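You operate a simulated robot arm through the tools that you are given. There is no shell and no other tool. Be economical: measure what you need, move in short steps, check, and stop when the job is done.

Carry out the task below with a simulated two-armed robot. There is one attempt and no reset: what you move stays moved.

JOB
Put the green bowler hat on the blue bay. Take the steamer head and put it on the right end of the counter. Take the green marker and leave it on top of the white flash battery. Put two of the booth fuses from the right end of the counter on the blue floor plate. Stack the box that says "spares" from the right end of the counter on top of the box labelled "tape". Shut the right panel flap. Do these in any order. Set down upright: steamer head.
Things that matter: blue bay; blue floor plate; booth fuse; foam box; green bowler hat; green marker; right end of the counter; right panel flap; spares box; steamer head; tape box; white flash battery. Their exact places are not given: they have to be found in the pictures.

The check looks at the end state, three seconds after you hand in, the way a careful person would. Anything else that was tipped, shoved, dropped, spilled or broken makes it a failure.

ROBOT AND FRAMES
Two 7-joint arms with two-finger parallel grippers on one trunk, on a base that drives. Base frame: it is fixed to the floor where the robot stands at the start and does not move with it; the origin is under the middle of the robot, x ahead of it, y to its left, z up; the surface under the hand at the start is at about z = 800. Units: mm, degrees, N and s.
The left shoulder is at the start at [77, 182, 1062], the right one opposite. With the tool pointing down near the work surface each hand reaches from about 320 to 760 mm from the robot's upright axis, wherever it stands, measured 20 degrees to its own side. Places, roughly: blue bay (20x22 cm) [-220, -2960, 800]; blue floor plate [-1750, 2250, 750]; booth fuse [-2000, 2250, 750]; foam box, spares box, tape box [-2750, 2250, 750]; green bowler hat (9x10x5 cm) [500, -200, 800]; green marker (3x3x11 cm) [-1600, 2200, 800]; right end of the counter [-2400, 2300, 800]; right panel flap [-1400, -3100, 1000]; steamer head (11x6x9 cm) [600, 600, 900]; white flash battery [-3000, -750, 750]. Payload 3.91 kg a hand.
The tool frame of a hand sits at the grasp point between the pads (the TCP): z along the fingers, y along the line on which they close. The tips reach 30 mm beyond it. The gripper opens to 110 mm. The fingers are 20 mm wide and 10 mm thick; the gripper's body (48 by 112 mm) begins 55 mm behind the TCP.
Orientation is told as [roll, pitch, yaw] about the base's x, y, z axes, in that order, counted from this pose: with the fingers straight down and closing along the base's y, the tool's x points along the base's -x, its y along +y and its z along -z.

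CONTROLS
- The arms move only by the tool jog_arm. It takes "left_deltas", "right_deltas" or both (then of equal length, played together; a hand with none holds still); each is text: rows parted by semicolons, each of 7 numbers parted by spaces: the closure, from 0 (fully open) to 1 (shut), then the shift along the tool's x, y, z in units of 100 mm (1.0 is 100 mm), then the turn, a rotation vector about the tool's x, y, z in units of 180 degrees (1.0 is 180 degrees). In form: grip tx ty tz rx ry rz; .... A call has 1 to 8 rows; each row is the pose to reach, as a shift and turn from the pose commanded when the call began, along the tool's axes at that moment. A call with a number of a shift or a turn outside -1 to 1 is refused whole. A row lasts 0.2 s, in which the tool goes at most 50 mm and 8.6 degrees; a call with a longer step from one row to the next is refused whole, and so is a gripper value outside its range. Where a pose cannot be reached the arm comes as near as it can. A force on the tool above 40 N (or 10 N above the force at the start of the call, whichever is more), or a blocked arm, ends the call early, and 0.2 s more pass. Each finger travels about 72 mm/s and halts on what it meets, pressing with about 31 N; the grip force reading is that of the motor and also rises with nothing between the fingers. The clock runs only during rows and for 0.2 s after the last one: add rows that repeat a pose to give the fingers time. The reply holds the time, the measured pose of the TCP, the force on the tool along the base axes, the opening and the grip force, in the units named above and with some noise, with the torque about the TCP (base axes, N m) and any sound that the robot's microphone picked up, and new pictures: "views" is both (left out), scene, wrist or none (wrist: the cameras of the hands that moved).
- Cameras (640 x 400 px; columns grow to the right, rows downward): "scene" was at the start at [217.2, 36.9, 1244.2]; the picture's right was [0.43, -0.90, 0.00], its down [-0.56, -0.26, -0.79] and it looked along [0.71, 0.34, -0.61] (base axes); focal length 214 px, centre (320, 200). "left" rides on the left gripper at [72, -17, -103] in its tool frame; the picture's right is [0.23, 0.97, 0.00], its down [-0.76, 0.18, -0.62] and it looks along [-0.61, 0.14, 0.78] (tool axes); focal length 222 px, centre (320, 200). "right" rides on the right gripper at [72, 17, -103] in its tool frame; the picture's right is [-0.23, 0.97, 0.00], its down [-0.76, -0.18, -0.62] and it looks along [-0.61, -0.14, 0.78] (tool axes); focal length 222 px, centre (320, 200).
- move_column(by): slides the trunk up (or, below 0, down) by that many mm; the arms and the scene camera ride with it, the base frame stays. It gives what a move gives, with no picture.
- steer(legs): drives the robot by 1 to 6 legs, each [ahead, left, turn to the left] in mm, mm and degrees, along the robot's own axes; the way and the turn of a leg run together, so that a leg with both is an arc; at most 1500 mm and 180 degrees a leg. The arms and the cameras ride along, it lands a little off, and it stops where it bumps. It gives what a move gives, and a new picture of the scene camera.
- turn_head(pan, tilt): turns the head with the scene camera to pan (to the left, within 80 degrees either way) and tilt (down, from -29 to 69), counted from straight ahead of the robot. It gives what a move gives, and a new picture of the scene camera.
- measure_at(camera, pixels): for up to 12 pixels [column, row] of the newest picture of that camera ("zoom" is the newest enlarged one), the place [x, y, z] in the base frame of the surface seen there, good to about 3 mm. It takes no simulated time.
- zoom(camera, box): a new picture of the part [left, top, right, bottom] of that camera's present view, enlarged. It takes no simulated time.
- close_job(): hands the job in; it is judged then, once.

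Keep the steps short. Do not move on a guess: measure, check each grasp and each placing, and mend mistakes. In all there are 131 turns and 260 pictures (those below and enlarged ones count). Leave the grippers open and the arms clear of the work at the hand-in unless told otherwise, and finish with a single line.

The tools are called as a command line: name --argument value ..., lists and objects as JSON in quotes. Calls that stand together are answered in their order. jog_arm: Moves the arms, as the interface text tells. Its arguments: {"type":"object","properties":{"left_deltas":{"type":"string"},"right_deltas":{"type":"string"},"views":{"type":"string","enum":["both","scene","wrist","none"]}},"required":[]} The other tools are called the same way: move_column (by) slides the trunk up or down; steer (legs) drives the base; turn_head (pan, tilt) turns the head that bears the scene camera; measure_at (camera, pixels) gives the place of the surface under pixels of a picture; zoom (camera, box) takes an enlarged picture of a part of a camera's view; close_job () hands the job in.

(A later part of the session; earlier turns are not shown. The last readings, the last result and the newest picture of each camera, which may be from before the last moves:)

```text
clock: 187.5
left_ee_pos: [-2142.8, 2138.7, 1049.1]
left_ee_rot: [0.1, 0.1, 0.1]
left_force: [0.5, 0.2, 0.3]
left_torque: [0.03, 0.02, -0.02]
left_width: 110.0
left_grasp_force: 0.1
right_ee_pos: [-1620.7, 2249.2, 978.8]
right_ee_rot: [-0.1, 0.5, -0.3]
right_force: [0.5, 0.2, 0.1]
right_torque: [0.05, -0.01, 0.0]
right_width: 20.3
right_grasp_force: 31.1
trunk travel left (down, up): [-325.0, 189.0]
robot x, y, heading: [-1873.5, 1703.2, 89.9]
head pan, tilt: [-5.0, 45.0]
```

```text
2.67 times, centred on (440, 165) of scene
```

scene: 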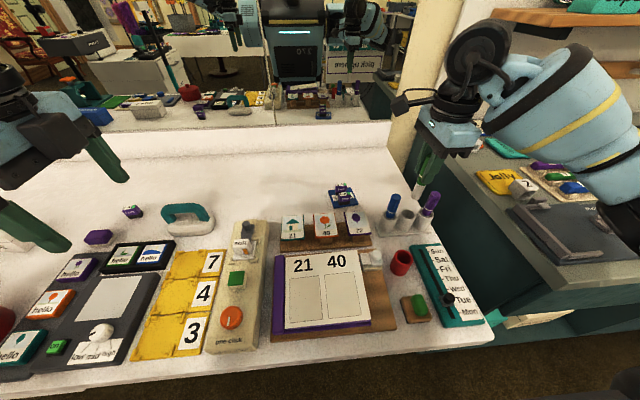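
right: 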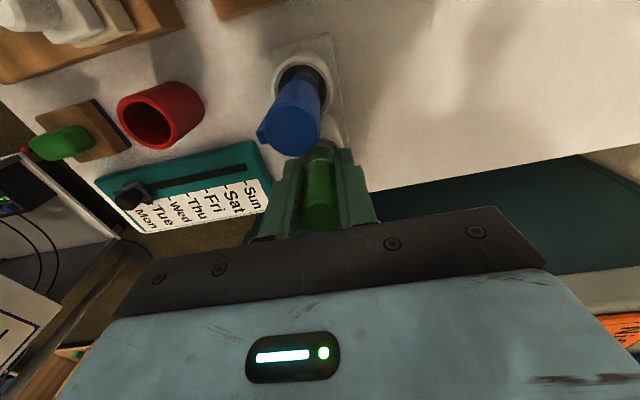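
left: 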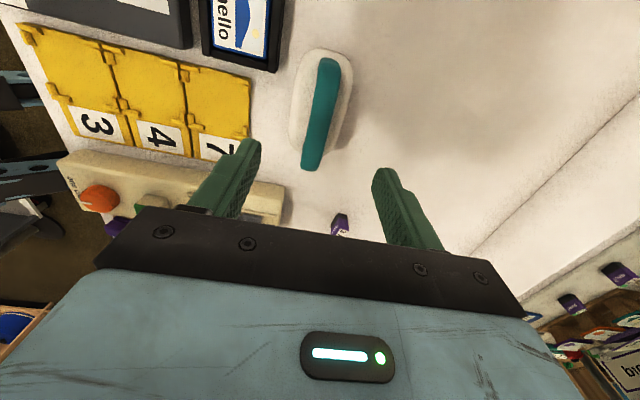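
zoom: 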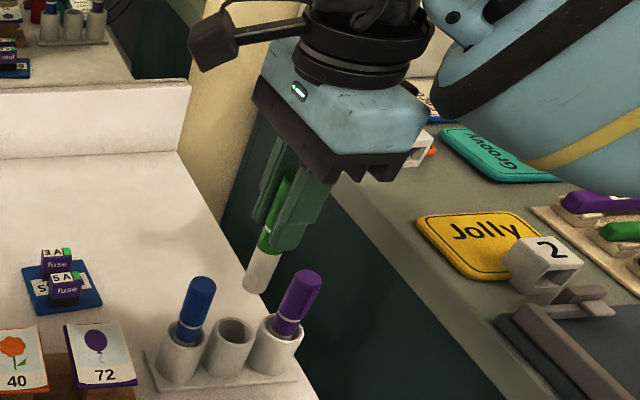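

The marker is out. I'll raise the right hand and pull it back, then drive left and look at the boxes.

jog_arm --right_deltas "0.9 0 0 -0.4 0 0 0; 0.9 0.1 -0.3 -0.7 0 0 0; 0.9 0.3 -0.7 -0.8 0 0 0; 0.9 0.5 -1 -0.8 0 0 0; 0.9 0.5 -1 -0.8 0 0 0" --views "none"

turn_head --pan 0 --tilt 40

steer --legs '[[-80, 0, 0], [0, 600, 0]]'

```text
clock: 188.7
left_ee_pos: [-2143.0, 2138.8, 1050.4]
left_ee_rot: [0.0, 0.1, 0.1]
left_force: [-0.5, 0.9, -0.5]
left_torque: [0.02, 0.02, 0.0]
left_width: 110.1
left_grasp_force: 0.0
right_ee_pos: [-1671.7, 2152.1, 1059.8]
right_ee_rot: [0.0, 0.6, -0.3]
right_force: [0.6, -0.5, -0.5]
right_torque: [-0.01, -0.02, -0.02]
right_width: 20.2
right_grasp_force: 30.4
trunk travel left (down, up): [-325.0, 189.0]
robot x, y, heading: [-1873.0, 1701.7, 90.0]
head pan, tilt: [-5.0, 45.0]
```

```text
clock: 189.4
left_ee_pos: [-2142.1, 2139.2, 1049.0]
left_ee_rot: [0.0, 0.1, -0.1]
left_force: [-0.1, -0.2, 0.1]
left_torque: [0.0, -0.03, 0.0]
left_width: 110.1
left_grasp_force: 0.1
right_ee_pos: [-1672.3, 2152.2, 1061.4]
right_ee_rot: [0.0, 0.6, -0.2]
right_force: [0.1, -0.2, -0.7]
right_torque: [0.01, -0.01, -0.02]
right_width: 20.2
right_grasp_force: 31.1
trunk travel left (down, up): [-325.0, 189.0]
robot x, y, heading: [-1870.7, 1700.9, 90.0]
head pan, tilt: [0.0, 40.0]
```

scene: 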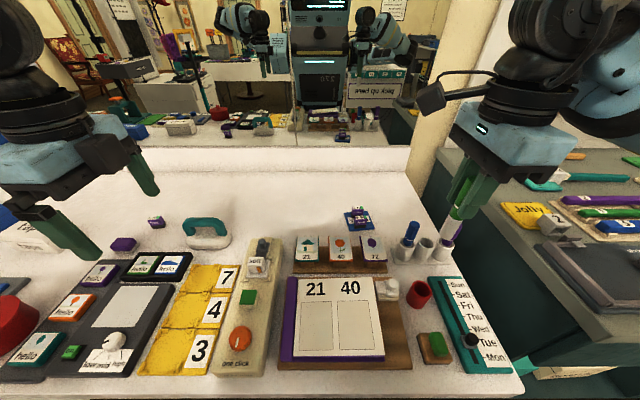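

```text
clock: 195.7
left_ee_pos: [-2741.3, 2058.8, 1049.7]
left_ee_rot: [0.0, 0.1, 0.4]
left_force: [1.2, -0.5, -0.6]
left_torque: [-0.02, -0.04, 0.0]
left_width: 110.0
left_grasp_force: 0.0
right_ee_pos: [-2269.8, 2075.0, 1060.0]
right_ee_rot: [0.0, 0.6, 0.2]
right_force: [0.8, -0.7, -0.3]
right_torque: [0.01, -0.01, 0.03]
right_width: 19.9
right_grasp_force: 31.1
trunk travel left (down, up): [-325.0, 189.0]
robot x, y, heading: [-2468.4, 1621.4, 90.0]
head pan, tilt: [0.0, 40.0]
```

scene: 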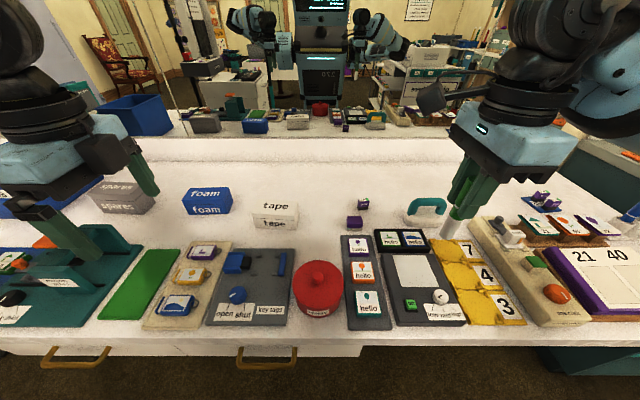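

All three boxes are visible: spares (122,197), foam (206,200), tape (275,214). Zooming and measuring.

zoom --camera "scene" --box '[80, 170, 320, 240]'

measure_at --camera "scene" --pixels '[[115, 186], [98, 200], [145, 193], [120, 208], [206, 192], [185, 195], [230, 192], [205, 208], [276, 207], [255, 215], [298, 215], [276, 223]]'

```text
2.67 times, centred on (200, 205) of scene
```

zoom: 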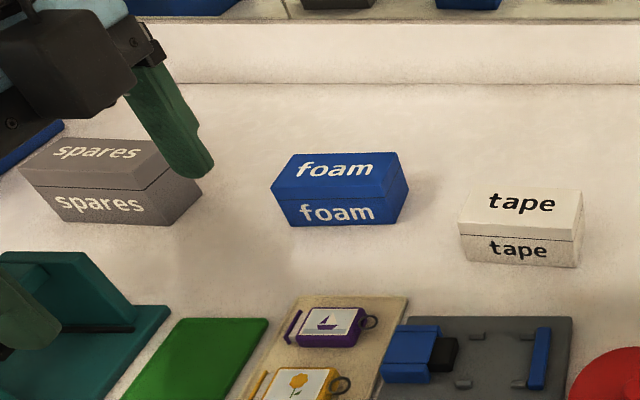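

```text
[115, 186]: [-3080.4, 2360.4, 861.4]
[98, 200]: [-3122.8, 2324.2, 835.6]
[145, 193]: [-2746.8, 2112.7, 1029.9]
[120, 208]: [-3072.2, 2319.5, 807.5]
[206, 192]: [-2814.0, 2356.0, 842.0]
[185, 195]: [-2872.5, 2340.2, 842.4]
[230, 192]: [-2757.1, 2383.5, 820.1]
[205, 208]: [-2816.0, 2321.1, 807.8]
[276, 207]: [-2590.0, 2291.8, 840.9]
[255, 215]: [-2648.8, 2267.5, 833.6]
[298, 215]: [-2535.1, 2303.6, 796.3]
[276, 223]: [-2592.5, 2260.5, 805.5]
```

I'll drive 380 mm further left so the spares box is in the left hand's reach.

steer --legs '[[0, 380, 0]]'

turn_head --pan 20 --tilt 40

zoom --camera "left" --box '[0, 0, 640, 400]'

```text
clock: 199.6
left_ee_pos: [-3108.5, 2062.3, 1049.8]
left_ee_rot: [0.0, 0.0, -0.4]
left_force: [-1.2, 0.8, -0.8]
left_torque: [0.0, 0.02, 0.0]
left_width: 109.8
left_grasp_force: 0.0
right_ee_pos: [-2637.0, 2071.7, 1060.2]
right_ee_rot: [-0.1, 0.6, -0.4]
right_force: [-0.6, 0.7, -0.1]
right_torque: [0.0, 0.04, 0.01]
right_width: 20.1
right_grasp_force: 30.1
trunk travel left (down, up): [-325.0, 189.0]
robot x, y, heading: [-2838.4, 1618.7, 89.4]
head pan, tilt: [0.0, 40.0]
```

scene: 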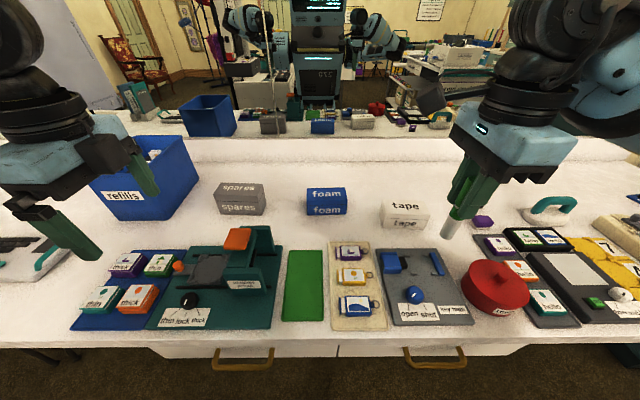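

```text
clock: 200.4
left_ee_pos: [-3109.4, 2062.5, 1050.1]
left_ee_rot: [0.0, 0.1, -0.3]
left_force: [0.2, -0.1, -1.6]
left_torque: [-0.01, 0.0, 0.01]
left_width: 110.1
left_grasp_force: 0.0
right_ee_pos: [-2637.0, 2072.2, 1059.3]
right_ee_rot: [0.1, 0.6, -0.5]
right_force: [-0.4, 1.0, -0.6]
right_torque: [0.02, 0.01, -0.01]
right_width: 20.2
right_grasp_force: 31.1
trunk travel left (down, up): [-325.0, 189.0]
robot x, y, heading: [-2841.4, 1624.8, 89.6]
head pan, tilt: [20.0, 40.0]
```

scene: 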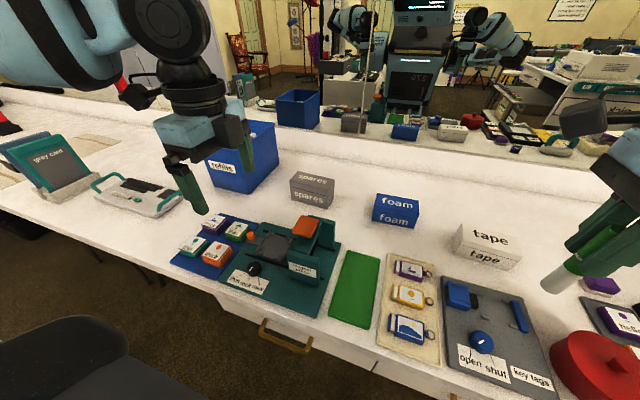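

```text
1.00 times, centred on (320, 200) of left (not enlarged: the box is as wide or as high as the picture)
```

zoom: 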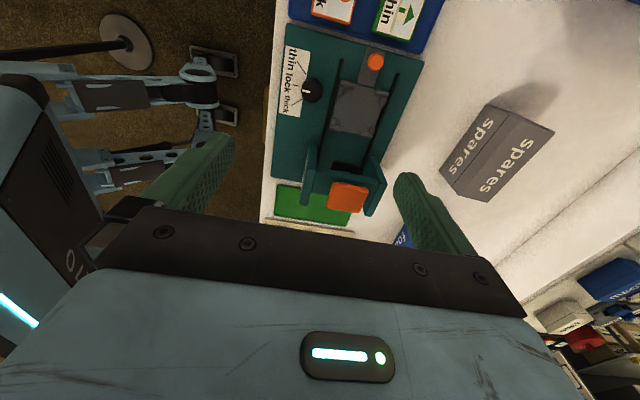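

zoom --camera "left" --box '[420, 80, 580, 220]'

zoom --camera "scene" --box '[270, 150, 540, 290]'

```text
2.86 times, centred on (500, 150) of left
```

zoom: 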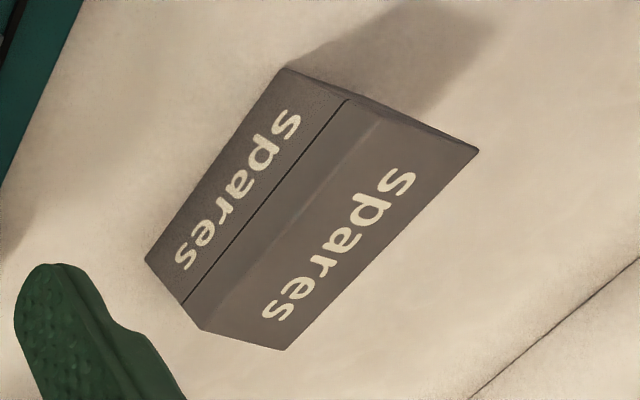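

```text
2.37 times, centred on (405, 220) of scene
```

zoom: 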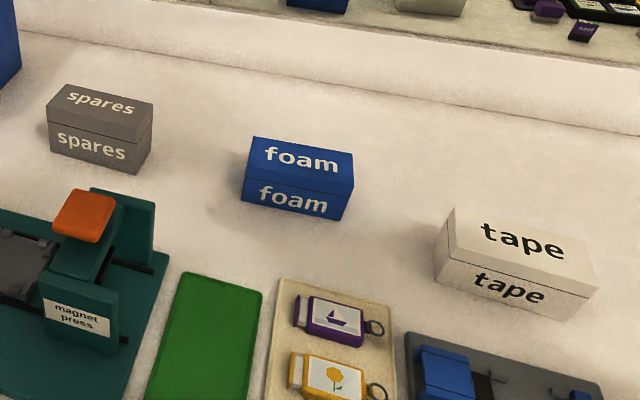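

measure_at --camera "zoom" --pixels '[[68, 88], [150, 101], [52, 118], [132, 140], [100, 105], [90, 155], [453, 212], [592, 262], [444, 248], [578, 290], [520, 250], [258, 142]]'

measure_at --camera "left" --pixels '[[500, 110], [550, 132], [492, 112], [467, 189], [490, 197], [480, 193], [520, 152], [510, 150]]'

```text
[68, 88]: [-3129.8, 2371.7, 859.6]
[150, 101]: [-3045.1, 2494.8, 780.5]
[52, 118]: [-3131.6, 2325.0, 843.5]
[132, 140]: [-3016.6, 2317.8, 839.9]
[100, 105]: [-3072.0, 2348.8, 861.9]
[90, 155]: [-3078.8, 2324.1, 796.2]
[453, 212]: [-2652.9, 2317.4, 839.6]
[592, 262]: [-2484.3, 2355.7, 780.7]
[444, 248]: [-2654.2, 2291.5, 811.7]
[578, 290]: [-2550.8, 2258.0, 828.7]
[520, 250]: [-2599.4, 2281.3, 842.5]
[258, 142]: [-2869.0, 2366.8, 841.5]
```

```text
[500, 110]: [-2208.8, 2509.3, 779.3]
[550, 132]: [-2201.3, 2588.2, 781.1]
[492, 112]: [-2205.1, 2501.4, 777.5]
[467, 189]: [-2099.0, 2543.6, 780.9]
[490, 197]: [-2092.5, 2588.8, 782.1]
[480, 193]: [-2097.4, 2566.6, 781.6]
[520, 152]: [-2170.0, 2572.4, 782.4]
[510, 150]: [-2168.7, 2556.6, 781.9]
```

The spares box is about 120×57×82 mm, centred at (-3072,2348). The tape box's top is at z 842, centred near (-2599,2285). I'll drive 80 mm ahead, then bring the left hand over spares.

steer --legs '[[80, 0, 0.4]]'

jog_arm --left_deltas "0 -0.12 0.33 0 0 0 0; 0 -0.25 0.66 0 0 0 0; 0 -0.37 1 0 0 0 0" --views "none"

jog_arm --left_deltas "0 0 0.33 0.25 0 0 0; 0 0 0.66 0.5 0 0 0; 0 0 1 0.7 0 0 0; 0 0 1 0.9 0 0 0; 0 0 1 0.9 0 0 0" --views "both"

```text
clock: 201.5
left_ee_pos: [-3111.7, 2140.0, 1050.1]
left_ee_rot: [0.0, 0.0, 0.0]
left_force: [0.0, 1.0, -0.6]
left_torque: [-0.03, -0.03, 0.02]
left_width: 110.3
left_grasp_force: 0.1
right_ee_pos: [-2640.1, 2154.4, 1059.4]
right_ee_rot: [0.0, 0.7, -0.1]
right_force: [0.3, 0.8, 0.4]
right_torque: [-0.04, 0.01, 0.01]
right_width: 20.3
right_grasp_force: 30.8
trunk travel left (down, up): [-325.0, 189.0]
robot x, y, heading: [-2836.2, 1700.0, 89.6]
head pan, tilt: [20.0, 40.0]
```

scene: 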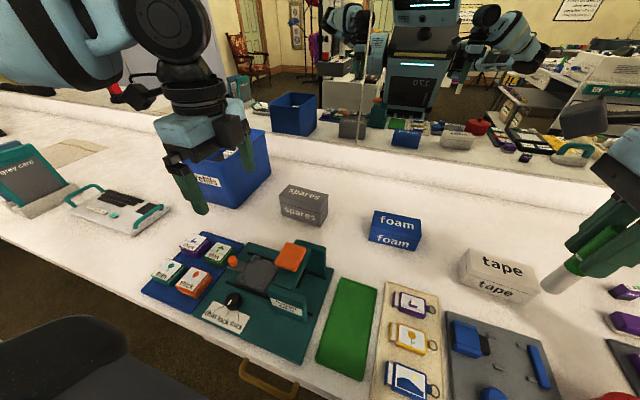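

```text
clock: 202.3
left_ee_pos: [-3072.9, 2240.9, 1050.1]
left_ee_rot: [-0.1, 0.1, -0.1]
left_force: [0.4, -0.4, 0.2]
left_torque: [0.0, 0.03, -0.01]
left_width: 109.9
left_grasp_force: 0.1
right_ee_pos: [-2638.2, 2154.3, 1060.4]
right_ee_rot: [-0.1, 0.6, -0.1]
right_force: [-0.1, -0.6, -0.4]
right_torque: [-0.01, 0.03, 0.03]
right_width: 20.3
right_grasp_force: 30.9
trunk travel left (down, up): [-325.0, 189.0]
robot x, y, heading: [-2836.5, 1701.5, 89.8]
head pan, tilt: [20.0, 40.0]
```

```text
clock: 203.5
left_ee_pos: [-3099.4, 2333.7, 971.7]
left_ee_rot: [0.1, 0.0, 0.0]
left_force: [0.6, -0.6, -0.2]
left_torque: [-0.01, 0.02, -0.01]
left_width: 110.3
left_grasp_force: 0.1
left hand out of reach, approached as far as the arm can: row 3, 4, 5
right_ee_pos: [-2641.2, 2152.8, 1060.0]
right_ee_rot: [0.0, 0.6, -0.1]
right_force: [0.0, 0.2, -0.9]
right_torque: [-0.03, 0.03, 0.01]
right_width: 20.1
right_grasp_force: 30.7
trunk travel left (down, up): [-325.0, 189.0]
robot x, y, heading: [-2840.7, 1700.7, 90.0]
head pan, tilt: [20.0, 40.0]
```

scene: 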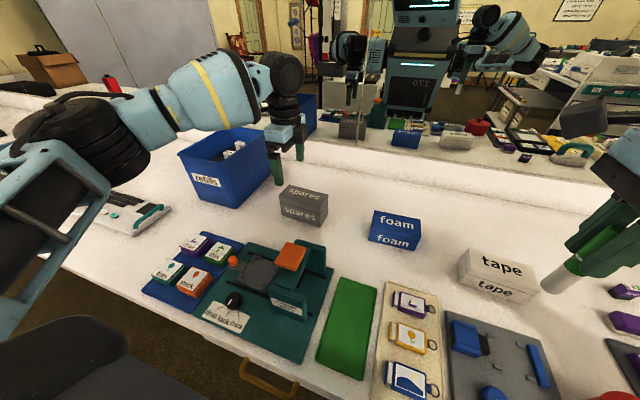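
left: 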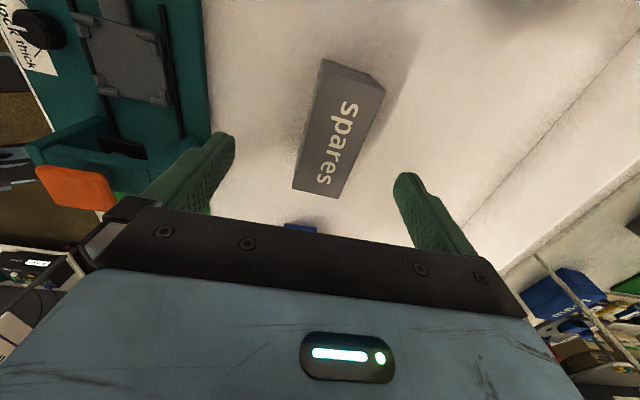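

That spot is just out of reach at this lateral offset. I'll shift the robot 50 mm right, then re-aim.

steer --legs '[[15, -50, 0]]'

jog_arm --left_deltas "0 0.1 0 -0.1 0 0 0; 0 0.2 0 -0.1 0 0 0; 0 0.2 0 -0.1 0 0 0" --views "wrist"

```text
clock: 204.6
left_ee_pos: [-3047.2, 2349.0, 971.8]
left_ee_rot: [0.0, 0.1, 0.0]
left_force: [0.7, -0.6, 0.0]
left_torque: [0.01, 0.05, 0.01]
left_width: 110.0
left_grasp_force: 0.1
right_ee_pos: [-2589.2, 2169.1, 1060.5]
right_ee_rot: [0.1, 0.6, -0.1]
right_force: [0.2, -0.4, -0.8]
right_torque: [0.03, 0.03, 0.0]
right_width: 19.9
right_grasp_force: 31.1
trunk travel left (down, up): [-325.0, 189.0]
robot x, y, heading: [-2789.6, 1717.2, 90.2]
head pan, tilt: [20.0, 40.0]
```

scene: 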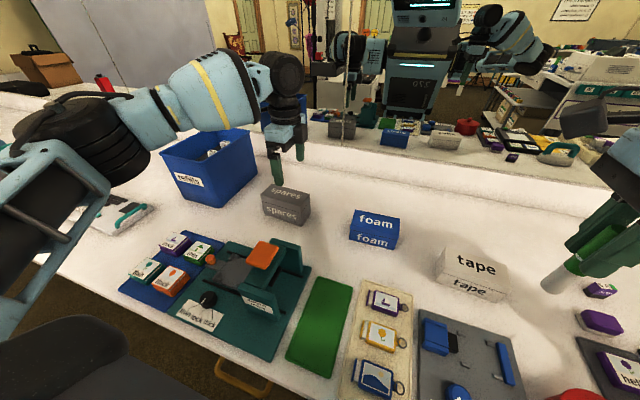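

```text
clock: 205.4
left_ee_pos: [-3069.3, 2349.5, 981.5]
left_ee_rot: [-0.1, -0.1, 0.0]
left_force: [1.1, -0.9, 0.4]
left_torque: [0.02, 0.0, 0.0]
left_width: 110.0
left_grasp_force: 0.1
right_ee_pos: [-2589.7, 2169.1, 1060.9]
right_ee_rot: [0.1, 0.6, -0.1]
right_force: [0.4, 0.4, -0.2]
right_torque: [0.02, -0.01, -0.02]
right_width: 20.4
right_grasp_force: 31.2
trunk travel left (down, up): [-325.0, 189.0]
robot x, y, heading: [-2789.7, 1720.3, 90.0]
head pan, tilt: [20.0, 40.0]
```

left: 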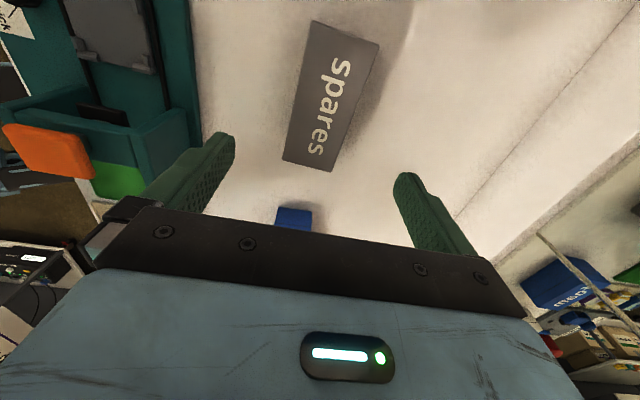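

measure_at --camera "left" --pixels '[[317, 25], [375, 44], [286, 158], [328, 167], [328, 95]]'

```text
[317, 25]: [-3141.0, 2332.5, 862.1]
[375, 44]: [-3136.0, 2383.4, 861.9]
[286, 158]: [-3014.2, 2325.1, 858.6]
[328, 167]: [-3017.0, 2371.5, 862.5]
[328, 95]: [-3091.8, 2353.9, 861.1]
```

Spares centre is (-3077,2353), turned -4°. I'll align and descend around it.

jog_arm --left_deltas "0 0.08 0.04 0.3 0 0 0.022; 0 0.08 0.04 0.6 0 0 0.022; 0 0.08 0.04 0.8 0 0 0.022; 0 0.08 0.04 0.8 0 0 0.022" --views "wrist"

```text
clock: 206.4
left_ee_pos: [-3079.1, 2352.2, 901.7]
left_ee_rot: [0.0, 0.1, -3.8]
left_force: [1.0, -0.3, -0.1]
left_torque: [-0.01, -0.01, -0.01]
left_width: 110.2
left_grasp_force: 0.1
right_ee_pos: [-2590.3, 2168.7, 1059.8]
right_ee_rot: [0.1, 0.6, -0.1]
right_force: [-0.4, -0.3, -0.6]
right_torque: [0.04, 0.01, 0.03]
right_width: 20.2
right_grasp_force: 30.8
trunk travel left (down, up): [-325.0, 189.0]
robot x, y, heading: [-2792.1, 1718.8, 90.1]
head pan, tilt: [20.0, 40.0]
```

left: 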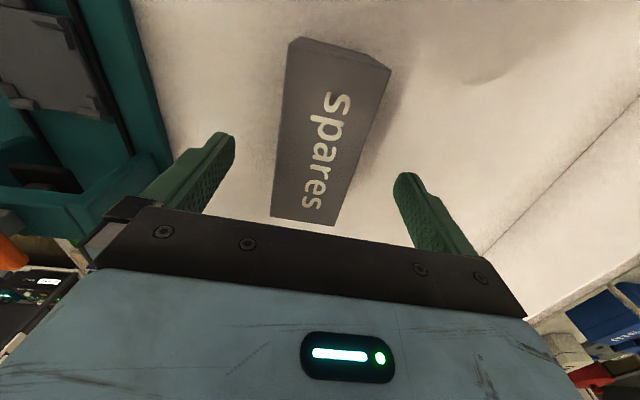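

Checking the elbow's clearance before the last descent.

turn_head --pan 30 --tilt 40

```text
clock: 207.1
left_ee_pos: [-3078.8, 2352.6, 900.9]
left_ee_rot: [0.1, 0.2, -3.9]
left_force: [0.3, 0.3, 0.2]
left_torque: [-0.03, -0.03, 0.01]
left_width: 109.8
left_grasp_force: 0.1
right_ee_pos: [-2590.4, 2169.2, 1060.6]
right_ee_rot: [0.1, 0.6, -0.1]
right_force: [-0.2, -0.3, 0.6]
right_torque: [-0.02, 0.01, -0.01]
right_width: 20.4
right_grasp_force: 31.0
trunk travel left (down, up): [-325.0, 189.0]
robot x, y, heading: [-2789.1, 1717.8, 89.9]
head pan, tilt: [30.0, 40.0]
```

scene: 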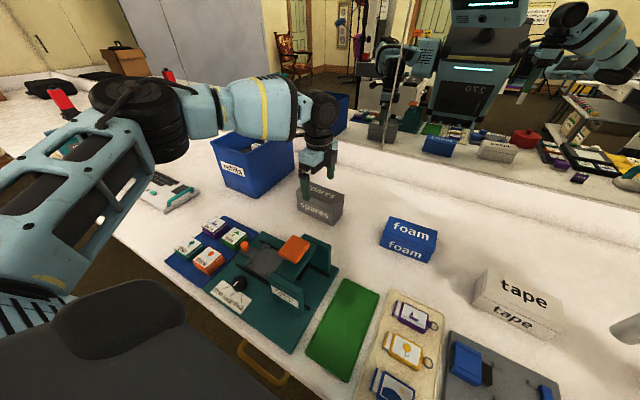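

measure_at --camera "scene" --pixels '[[165, 155], [130, 180], [230, 130], [215, 135], [265, 135], [255, 145], [170, 190], [220, 150], [285, 110]]'

```text
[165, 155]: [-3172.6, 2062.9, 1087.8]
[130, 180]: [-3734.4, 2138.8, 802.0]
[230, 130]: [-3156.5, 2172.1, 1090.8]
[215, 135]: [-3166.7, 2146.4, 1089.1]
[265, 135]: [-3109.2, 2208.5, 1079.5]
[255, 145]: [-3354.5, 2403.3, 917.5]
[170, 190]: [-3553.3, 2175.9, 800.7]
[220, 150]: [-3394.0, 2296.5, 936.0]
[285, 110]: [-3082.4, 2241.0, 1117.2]
```

Elbow and forearm are at z≈1080, so they're clear. I'll go down 56 mm and close.

jog_arm --left_deltas "0 0 0 0.3 0 0 0; 0 0 0 0.56 0 0 0; 0 0 0 0.56 0 0 0; 0.4 0 0 0.56 0 0 0; 0.7 0 0 0.56 0 0 0; 0.7 0 0 0.56 0 0 0; 0.7 0 0 0.56 0 0 0; 0.7 0 0 0.56 0 0 0" --views "wrist"

```text
clock: 208.9
left_ee_pos: [-3077.8, 2352.7, 845.7]
left_ee_rot: [0.0, 0.2, -3.9]
left_force: [1.3, 0.1, 0.2]
left_torque: [0.0, 0.03, 0.0]
left_width: 59.8
left_grasp_force: 31.0
right_ee_pos: [-2589.9, 2169.4, 1060.0]
right_ee_rot: [0.0, 0.5, -0.2]
right_force: [0.2, 0.1, -0.6]
right_torque: [0.01, 0.03, 0.01]
right_width: 20.0
right_grasp_force: 31.2
trunk travel left (down, up): [-325.0, 189.0]
robot x, y, heading: [-2789.1, 1717.0, 89.9]
head pan, tilt: [30.0, 40.0]
```

left: 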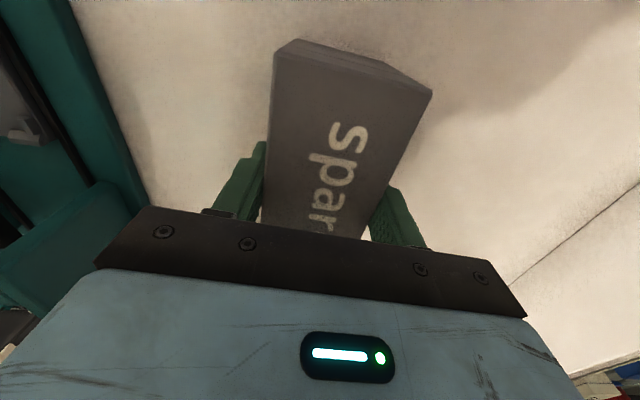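

Gripped at 60 mm. I'll lift 140 mm in two calls, then drive right over the tape box.

jog_arm --left_deltas "0.7 0 0 -0.15 0 0 0; 0.7 0 0 -0.4 0 0 0; 0.7 0 0 -0.7 0 0 0; 0.7 0 0 -1 0 0 0; 0.7 0 0 -1 0 0 0" --views "wrist"

jog_arm --left_deltas "0.7 0 0 -0.2 0 0 0; 0.7 0 0 -0.4 0 0 0; 0.7 0 0 -0.4 0 0 0" --views "none"

steer --legs '[[0, -480, 0]]'

```text
clock: 210.1
left_ee_pos: [-3076.7, 2355.0, 946.1]
left_ee_rot: [0.0, 0.1, -3.9]
left_force: [1.1, 1.0, -0.7]
left_torque: [-0.02, 0.01, 0.0]
left_width: 59.8
left_grasp_force: 30.8
right_ee_pos: [-2590.9, 2168.8, 1061.0]
right_ee_rot: [0.0, 0.6, -0.1]
right_force: [-0.7, 0.4, -0.2]
right_torque: [0.0, 0.02, 0.01]
right_width: 20.1
right_grasp_force: 31.1
trunk travel left (down, up): [-325.0, 189.0]
robot x, y, heading: [-2791.6, 1717.0, 90.0]
head pan, tilt: [30.0, 40.0]
```

left: 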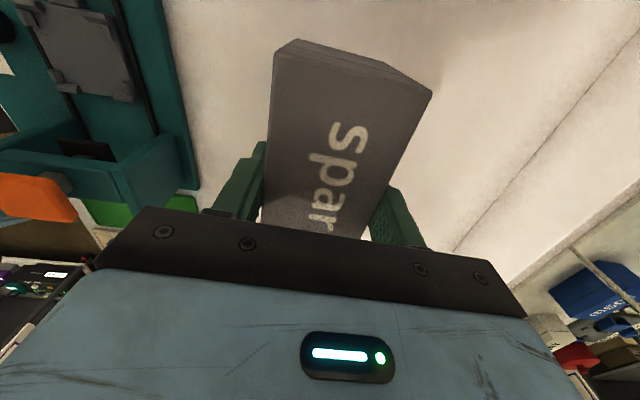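

```text
clock: 210.9
left_ee_pos: [-3076.2, 2352.9, 984.1]
left_ee_rot: [0.1, 0.1, -3.9]
left_force: [-0.5, 0.7, -1.3]
left_torque: [0.01, -0.01, -0.02]
left_width: 60.1
left_grasp_force: 30.8
right_ee_pos: [-2590.7, 2168.5, 1060.0]
right_ee_rot: [0.0, 0.5, -0.1]
right_force: [-0.7, 0.4, -0.9]
right_torque: [-0.04, -0.01, 0.01]
right_width: 20.0
right_grasp_force: 31.1
trunk travel left (down, up): [-325.0, 189.0]
robot x, y, heading: [-2786.7, 1717.9, 90.1]
head pan, tilt: [30.0, 40.0]
```

```text
clock: 215.7
left_ee_pos: [-2600.7, 2351.7, 984.7]
left_ee_rot: [0.0, 0.1, -3.5]
left_force: [0.9, 0.2, -1.6]
left_torque: [-0.02, 0.0, 0.0]
left_width: 59.7
left_grasp_force: 31.3
right_ee_pos: [-2112.5, 2173.3, 1060.4]
right_ee_rot: [0.0, 0.7, 0.4]
right_force: [0.5, -0.4, -0.5]
right_torque: [-0.01, 0.0, 0.03]
right_width: 20.0
right_grasp_force: 31.4
trunk travel left (down, up): [-325.0, 189.0]
robot x, y, heading: [-2304.5, 1718.5, 90.6]
head pan, tilt: [30.0, 40.0]
```

scene: 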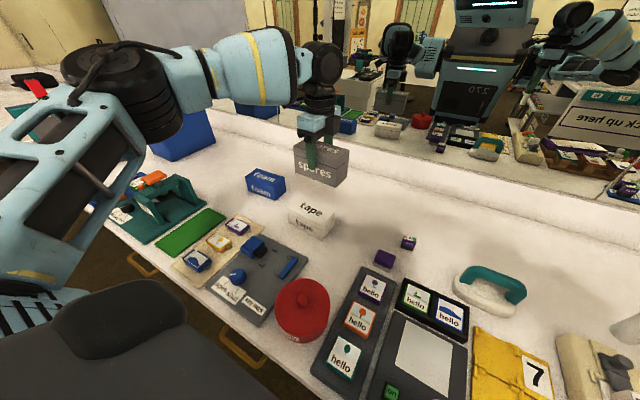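

Now measuring the tape box's top precisely.

zoom --camera "scene" --box '[270, 180, 366, 240]'

```text
6.67 times, centred on (318, 210) of scene
```

zoom: 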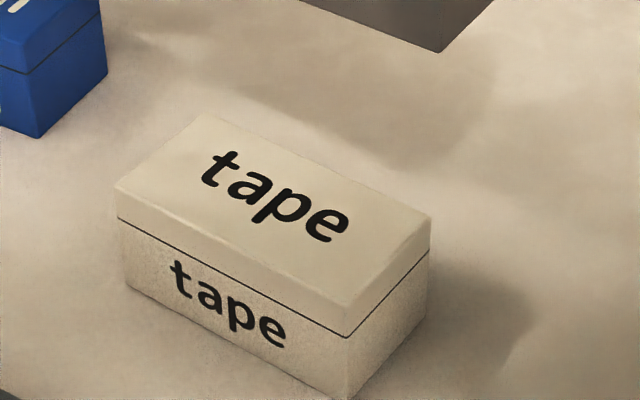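

measure_at --camera "zoom" --pixels '[[207, 118], [122, 186], [422, 216], [346, 298], [272, 205], [345, 370], [424, 290]]'

```text
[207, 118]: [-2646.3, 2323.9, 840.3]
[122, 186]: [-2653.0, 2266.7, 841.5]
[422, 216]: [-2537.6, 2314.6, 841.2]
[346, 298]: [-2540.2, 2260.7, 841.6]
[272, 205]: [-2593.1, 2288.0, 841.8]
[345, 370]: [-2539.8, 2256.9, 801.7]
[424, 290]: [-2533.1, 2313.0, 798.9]
```

The tape box is centred at (-2594,2291.5) with its top at 841. I'll move above it and lower to 15 mm clearance.

jog_arm --left_deltas "0.7 -0.05 -0.3 0 0 0 0; 0.7 -0.104 -0.595 0 0 0 0; 0.7 -0.104 -0.595 0.3 0 0 0; 0.7 -0.104 -0.595 0.62 0 0 0; 0.7 -0.104 -0.595 0.62 0 0 0" --views "scene"

zoom --camera "scene" --box '[270, 130, 366, 240]'

```text
clock: 216.8
left_ee_pos: [-2594.8, 2293.2, 922.0]
left_ee_rot: [0.0, 0.1, -3.4]
left_force: [-0.2, 0.1, -1.2]
left_torque: [0.01, -0.05, 0.0]
left_width: 59.6
left_grasp_force: 30.9
right_ee_pos: [-2112.4, 2173.4, 1061.1]
right_ee_rot: [0.0, 0.6, 0.3]
right_force: [-0.3, 0.4, 0.1]
right_torque: [0.01, -0.03, 0.01]
right_width: 20.2
right_grasp_force: 30.6
trunk travel left (down, up): [-325.0, 189.0]
robot x, y, heading: [-2307.3, 1722.1, 90.5]
head pan, tilt: [30.0, 40.0]
```

scene: 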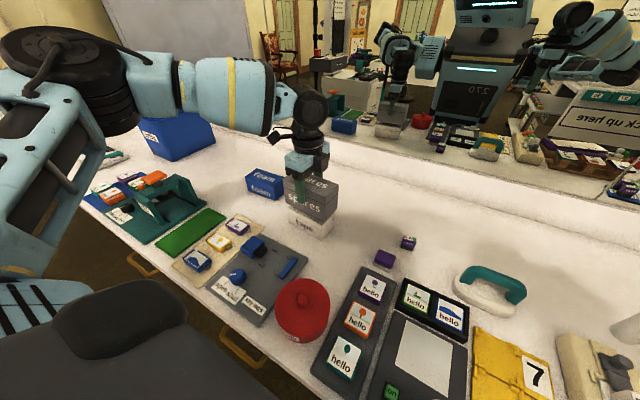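

```text
3.64 times, centred on (318, 185) of scene
```

zoom: 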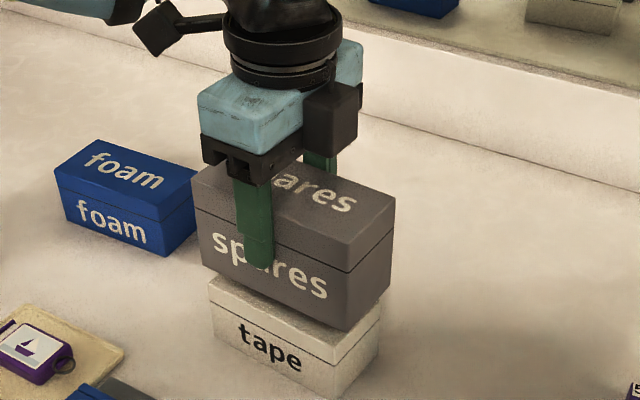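

Well aligned. Lowering slowly until it touches.

jog_arm --left_deltas "0.7 0 -0.01 0.06 0 0 0; 0.7 0 -0.01 0.1 0 0 0; 0.7 0 -0.01 0.13 0 0 0; 0.7 0 -0.01 0.15 0 0 0; 0.7 0 -0.01 0.15 0 0 0" --views "none"

zoom --camera "scene" --box '[270, 130, 366, 240]'

```text
clock: 218.1
left_ee_pos: [-2594.1, 2290.2, 907.7]
left_ee_rot: [0.0, 0.2, -3.4]
left_force: [-0.1, -0.4, -1.4]
left_torque: [0.01, -0.02, -0.04]
left_width: 60.0
left_grasp_force: 31.1
right_ee_pos: [-2112.7, 2173.5, 1062.4]
right_ee_rot: [0.2, 0.6, 0.4]
right_force: [-0.3, 0.7, -0.5]
right_torque: [0.04, -0.01, -0.02]
right_width: 19.9
right_grasp_force: 30.9
trunk travel left (down, up): [-325.0, 189.0]
robot x, y, heading: [-2307.9, 1718.0, 90.7]
head pan, tilt: [30.0, 40.0]
```

```text
3.64 times, centred on (318, 185) of scene
```

zoom: 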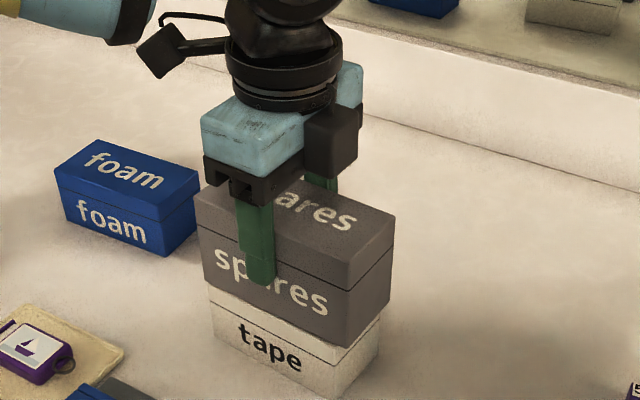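

jog_arm --left_deltas "0.7 0 0 0.015 0 0 0; 0.7 0 0 0.025 0 0 0; 0.7 0 0 0.03 0 0 0" --views "none"

```text
clock: 218.8
left_ee_pos: [-2593.7, 2291.1, 905.5]
left_ee_rot: [0.0, 0.1, -3.4]
left_force: [0.0, 0.1, 0.3]
left_torque: [-0.06, -0.09, -0.03]
left_width: 59.8
left_grasp_force: 31.5
right_ee_pos: [-2114.0, 2173.1, 1059.8]
right_ee_rot: [0.1, 0.6, 0.4]
right_force: [0.3, -0.1, 0.1]
right_torque: [-0.02, 0.0, 0.0]
right_width: 20.1
right_grasp_force: 31.0
trunk travel left (down, up): [-325.0, 189.0]
robot x, y, heading: [-2307.8, 1721.6, 90.2]
head pan, tilt: [30.0, 40.0]
```

The force has gone from -1.4 to 0.3 N, so it's touching. I'll open gradually and lift.

jog_arm --left_deltas "0.7 0 0 0.01 0 0 0; 0.42 0 0 0.01 0 0 0; 0.3 0 0 0.01 0 0 0; 0.2 0 0 0.01 0 0 0; 0.2 0 0 -0.2 0 0 0; 0.2 0 0 -0.5 0 0 0; 0.2 0 0 -0.95 0 0 0; 0.2 0 0 -0.95 0 0 0" --views "wrist"

zoom --camera "scene" --box '[250, 110, 390, 250]'

```text
clock: 220.7
left_ee_pos: [-2593.5, 2290.9, 1000.4]
left_ee_rot: [0.1, 0.1, -3.3]
left_force: [-0.5, -0.2, -0.2]
left_torque: [0.01, -0.06, -0.01]
left_width: 88.0
left_grasp_force: 0.0
right_ee_pos: [-2113.2, 2173.4, 1060.0]
right_ee_rot: [0.0, 0.5, 0.4]
right_force: [-1.0, 0.0, -0.1]
right_torque: [0.0, 0.03, -0.02]
right_width: 19.8
right_grasp_force: 31.7
trunk travel left (down, up): [-325.0, 189.0]
robot x, y, heading: [-2307.2, 1722.1, 90.5]
head pan, tilt: [30.0, 40.0]
```

left: 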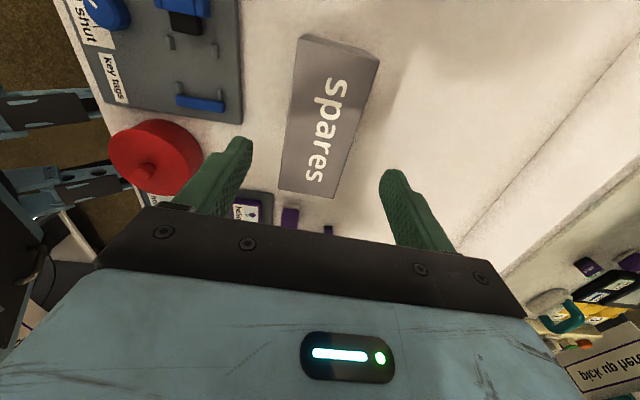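

```text
2.86 times, centred on (320, 180) of scene
```

zoom: 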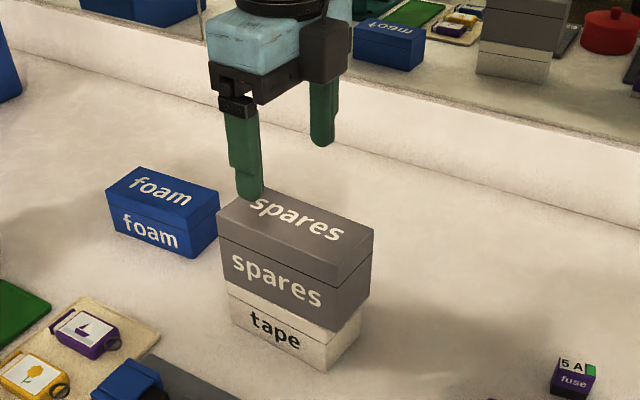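

The stack is good. I'll raise and retract the left arm.

jog_arm --left_deltas "0 0 0 -0.4 0 0 0; 0 0 -0.1 -0.8 0 0 0; 0 0 -0.5 -0.8 0 0 0; 0 0 -0.95 -0.8 0 0 0; 0 0 -0.95 -0.8 0 0 0" --views "none"

jog_arm --left_deltas "0 -0.2 -0.4 0 0 0 0; 0 -0.5 -0.7 0 0 0 0; 0 -0.7 -1 0 0 0 0" --right_deltas "0.9 0 -0.3 0 0 0 0; 0.9 0 -0.6 0 0 0 0; 0.9 0 -0.6 0 0 0 0" --views "none"

turn_head --pan 0 --tilt 30

steer --legs '[[-1200, 0, 0]]'

```text
clock: 221.8
left_ee_pos: [-2601.9, 2193.8, 1078.9]
left_ee_rot: [0.0, 0.1, -3.4]
left_force: [0.1, 0.2, 0.1]
left_torque: [0.0, 0.05, 0.03]
left_width: 109.8
left_grasp_force: 0.1
right_ee_pos: [-2113.2, 2173.4, 1059.7]
right_ee_rot: [0.0, 0.6, 0.3]
right_force: [0.6, -0.9, -0.3]
right_torque: [-0.02, -0.01, 0.04]
right_width: 19.9
right_grasp_force: 31.4
trunk travel left (down, up): [-325.0, 189.0]
robot x, y, heading: [-2307.0, 1720.6, 90.3]
head pan, tilt: [30.0, 40.0]
```

```text
clock: 222.7
left_ee_pos: [-2537.9, 2091.9, 1080.6]
left_ee_rot: [0.0, 0.2, -3.4]
left_force: [0.2, -0.3, -0.1]
left_torque: [-0.02, 0.0, 0.0]
left_width: 110.2
left_grasp_force: 0.0
right_ee_pos: [-2114.4, 2115.7, 1061.8]
right_ee_rot: [0.2, 0.6, 0.5]
right_force: [1.2, 0.6, -0.4]
right_torque: [-0.01, 0.01, -0.01]
right_width: 20.5
right_grasp_force: 30.2
trunk travel left (down, up): [-325.0, 189.0]
robot x, y, heading: [-2307.0, 1721.0, 90.3]
head pan, tilt: [30.0, 40.0]
```

```text
clock: 223.6
left_ee_pos: [-2537.5, 2093.6, 1080.8]
left_ee_rot: [0.0, 0.1, -3.5]
left_force: [-0.6, 0.4, 0.8]
left_torque: [-0.01, 0.03, 0.0]
left_width: 109.9
left_grasp_force: 0.2
right_ee_pos: [-2112.5, 2115.1, 1060.6]
right_ee_rot: [0.1, 0.5, 0.4]
right_force: [-0.4, 0.2, -0.1]
right_torque: [-0.05, -0.01, 0.04]
right_width: 19.7
right_grasp_force: 31.4
trunk travel left (down, up): [-325.0, 189.0]
robot x, y, heading: [-2310.1, 1721.1, 90.6]
head pan, tilt: [0.0, 30.0]
```

scene: 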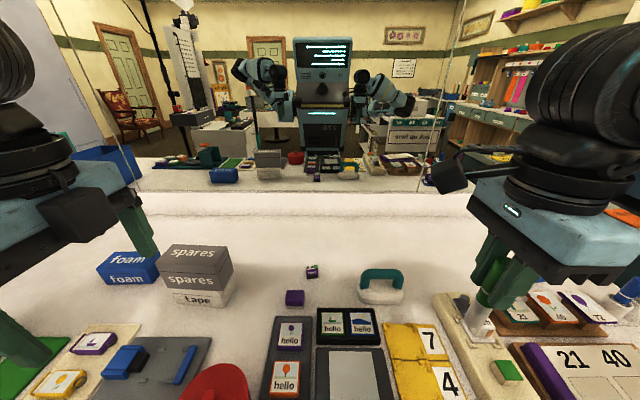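

```text
clock: 229.8
left_ee_pos: [-2522.4, 862.2, 1081.2]
left_ee_rot: [0.0, 0.0, -2.4]
left_force: [0.0, 0.3, -0.3]
left_torque: [0.02, -0.04, -0.03]
left_width: 109.7
left_grasp_force: 0.0
right_ee_pos: [-2098.6, 891.1, 1061.4]
right_ee_rot: [0.2, 0.5, 1.4]
right_force: [-0.1, -0.1, -0.2]
right_torque: [0.02, 0.01, -0.03]
right_width: 20.2
right_grasp_force: 30.7
trunk travel left (down, up): [-325.0, 189.0]
robot x, y, heading: [-2283.3, 494.5, 91.7]
head pan, tilt: [0.0, 30.0]
```

scene: 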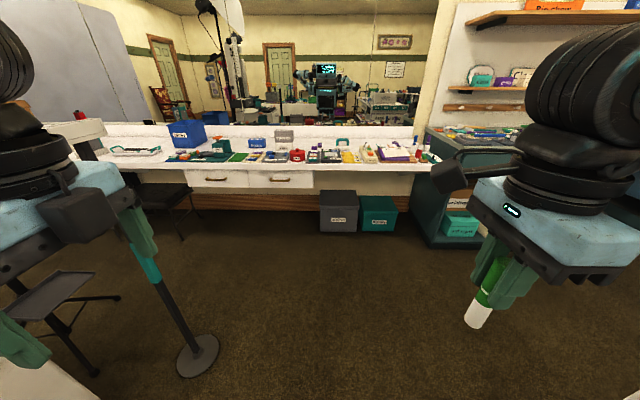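

measure_at --camera "scene" --pixels '[[198, 355], [150, 265], [60, 290], [40, 380], [120, 300]]'

steer --legs '[[0, 0, -178]]'

```text
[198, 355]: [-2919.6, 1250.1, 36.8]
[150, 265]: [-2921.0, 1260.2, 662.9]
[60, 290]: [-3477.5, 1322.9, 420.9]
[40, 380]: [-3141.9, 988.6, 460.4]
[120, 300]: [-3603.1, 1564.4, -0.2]
```

```text
clock: 237.5
left_ee_pos: [-2042.4, 128.3, 1081.7]
left_ee_rot: [0.0, 0.1, 179.0]
left_force: [0.4, 0.2, 0.6]
left_torque: [0.0, 0.01, 0.01]
left_width: 110.4
left_grasp_force: 0.0
right_ee_pos: [-2465.2, 89.3, 1059.8]
right_ee_rot: [0.2, 0.6, -177.2]
right_force: [-0.1, -0.3, -0.3]
right_torque: [-0.01, 0.0, 0.03]
right_width: 20.1
right_grasp_force: 30.8
trunk travel left (down, up): [-325.0, 189.0]
robot x, y, heading: [-2285.2, 491.9, -86.8]
head pan, tilt: [0.0, 30.0]
```

scene: 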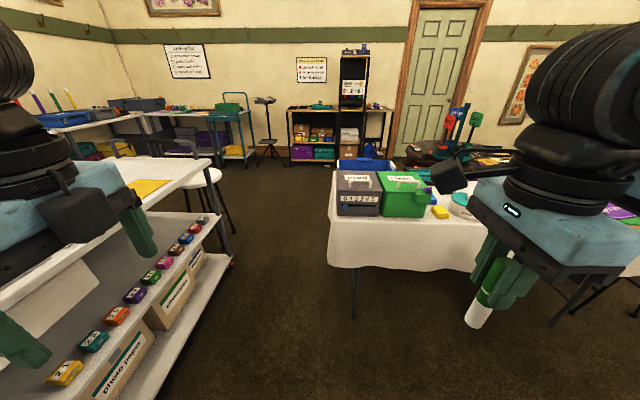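

The cloth table is ahead right. I'll move 120 mm ahead and 420 mm right, then look.

steer --legs '[[120, 0, -3], [0, -420, 0]]'

turn_head --pan -20 --tilt 35

```text
clock: 242.5
left_ee_pos: [-2464.9, -2.5, 1082.7]
left_ee_rot: [0.0, 0.1, 176.1]
left_force: [-0.3, 0.8, -1.4]
left_torque: [0.0, 0.01, -0.02]
left_width: 110.0
left_grasp_force: 0.0
right_ee_pos: [-2889.7, -19.3, 1061.0]
right_ee_rot: [0.1, 0.5, 180.0]
right_force: [0.2, 1.3, -1.2]
right_torque: [0.01, 0.02, -0.01]
right_width: 20.0
right_grasp_force: 31.0
trunk travel left (down, up): [-325.0, 189.0]
robot x, y, heading: [-2692.1, 375.9, -90.0]
head pan, tilt: [0.0, 30.0]
```

scene: 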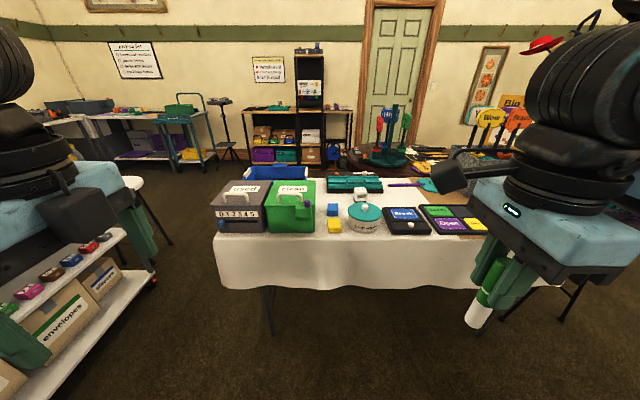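

```text
clock: 243.3
left_ee_pos: [-2464.5, 0.4, 1081.5]
left_ee_rot: [0.0, 0.0, 176.2]
left_force: [0.3, 0.8, -0.1]
left_torque: [0.01, -0.02, -0.01]
left_width: 109.9
left_grasp_force: 0.1
right_ee_pos: [-2889.9, -20.9, 1060.6]
right_ee_rot: [0.0, 0.7, 180.0]
right_force: [0.0, -0.2, -0.7]
right_torque: [0.0, 0.02, -0.02]
right_width: 20.3
right_grasp_force: 31.2
trunk travel left (down, up): [-325.0, 189.0]
robot x, y, heading: [-2691.3, 375.6, -90.0]
head pan, tilt: [-20.0, 35.0]
```

scene: 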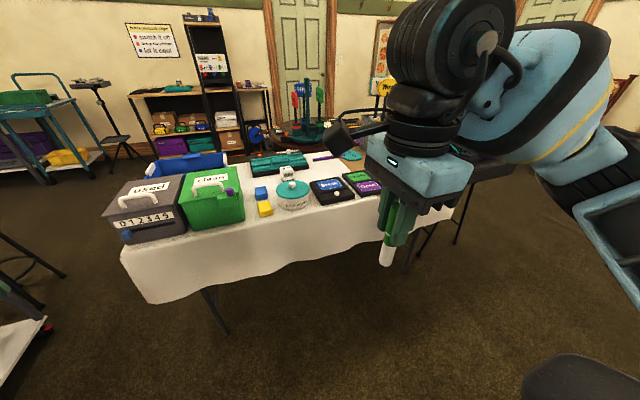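

zoom --camera "scene" --box '[220, 135, 400, 235]'

measure_at --camera "scene" --pixels '[[289, 170], [288, 178], [262, 192], [265, 208], [293, 200], [330, 190], [360, 185], [280, 160], [300, 185], [220, 190]]'

```text
3.56 times, centred on (310, 185) of scene
```

zoom: 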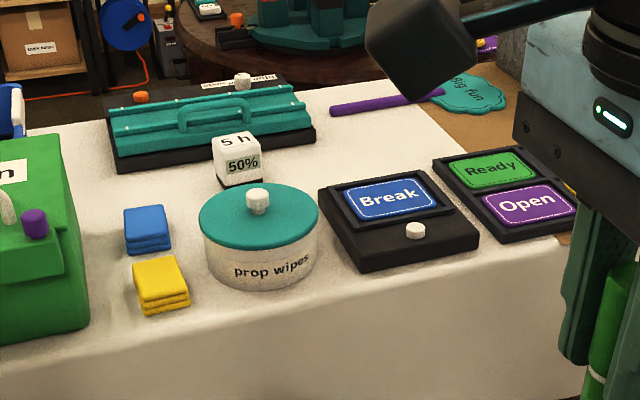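

```text
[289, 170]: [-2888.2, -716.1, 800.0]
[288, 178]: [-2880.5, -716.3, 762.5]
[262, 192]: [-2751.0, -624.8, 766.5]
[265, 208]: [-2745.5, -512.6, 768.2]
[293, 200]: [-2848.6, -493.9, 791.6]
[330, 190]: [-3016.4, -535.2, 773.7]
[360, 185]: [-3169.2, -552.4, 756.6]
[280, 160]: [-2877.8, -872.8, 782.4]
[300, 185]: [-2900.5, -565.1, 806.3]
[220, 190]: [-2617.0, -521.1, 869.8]
```

The white flash battery ("50%") is at (-2886,-720), top z≈802. I'll drive 480 mm ahead.

steer --legs '[[480, 0, 0]]'

turn_head --pan -8 --tilt 45

zoom --camera "right" --box '[0, 0, 640, 400]'

```text
clock: 246.2
left_ee_pos: [-2458.1, -494.5, 1082.4]
left_ee_rot: [0.0, 0.1, 176.8]
left_force: [-0.3, 0.7, -0.7]
left_torque: [-0.01, -0.02, 0.0]
left_width: 110.1
left_grasp_force: 0.1
right_ee_pos: [-2881.4, -518.1, 1059.9]
right_ee_rot: [0.0, 0.6, -179.5]
right_force: [0.2, -0.2, -0.6]
right_torque: [0.04, 0.02, 0.02]
right_width: 20.3
right_grasp_force: 30.6
trunk travel left (down, up): [-325.0, 189.0]
robot x, y, heading: [-2688.1, -123.9, -89.2]
head pan, tilt: [-20.0, 35.0]
```

scene: 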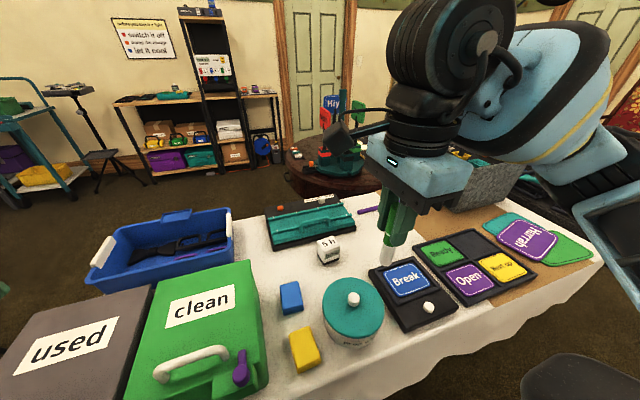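

```text
clock: 247.0
left_ee_pos: [-2456.9, -495.2, 1083.3]
left_ee_rot: [0.0, 0.1, 176.9]
left_force: [0.6, 0.7, 0.5]
left_torque: [0.0, -0.02, -0.02]
left_width: 109.8
left_grasp_force: 0.0
right_ee_pos: [-2882.2, -518.4, 1061.1]
right_ee_rot: [0.0, 0.7, -179.3]
right_force: [-0.1, 0.3, -0.5]
right_torque: [-0.03, 0.0, -0.01]
right_width: 20.0
right_grasp_force: 31.4
trunk travel left (down, up): [-325.0, 189.0]
robot x, y, heading: [-2687.4, -118.6, -89.3]
head pan, tilt: [-8.0, 45.0]
```

scene: 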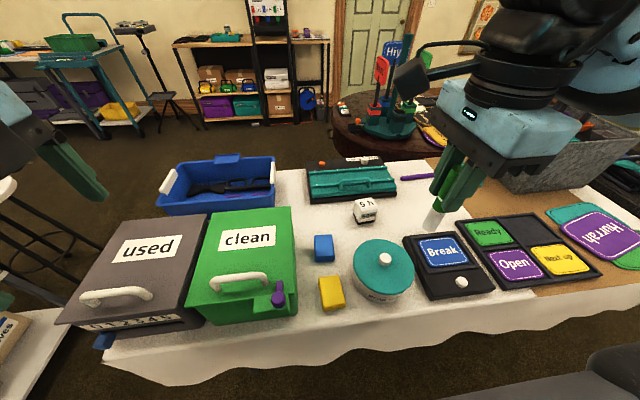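

```text
1.00 times, centred on (320, 200) of right (not enlarged: the box is as wide or as high as the picture)
```

zoom: 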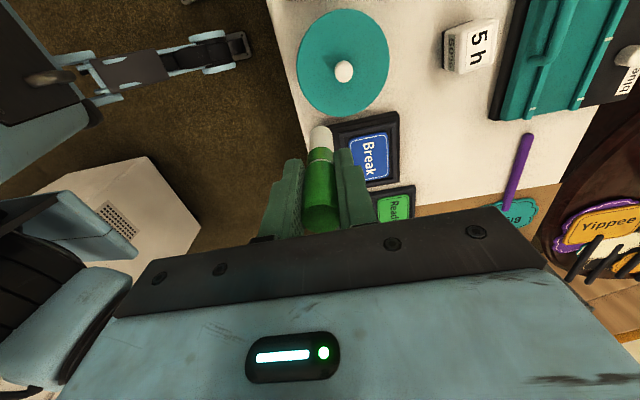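

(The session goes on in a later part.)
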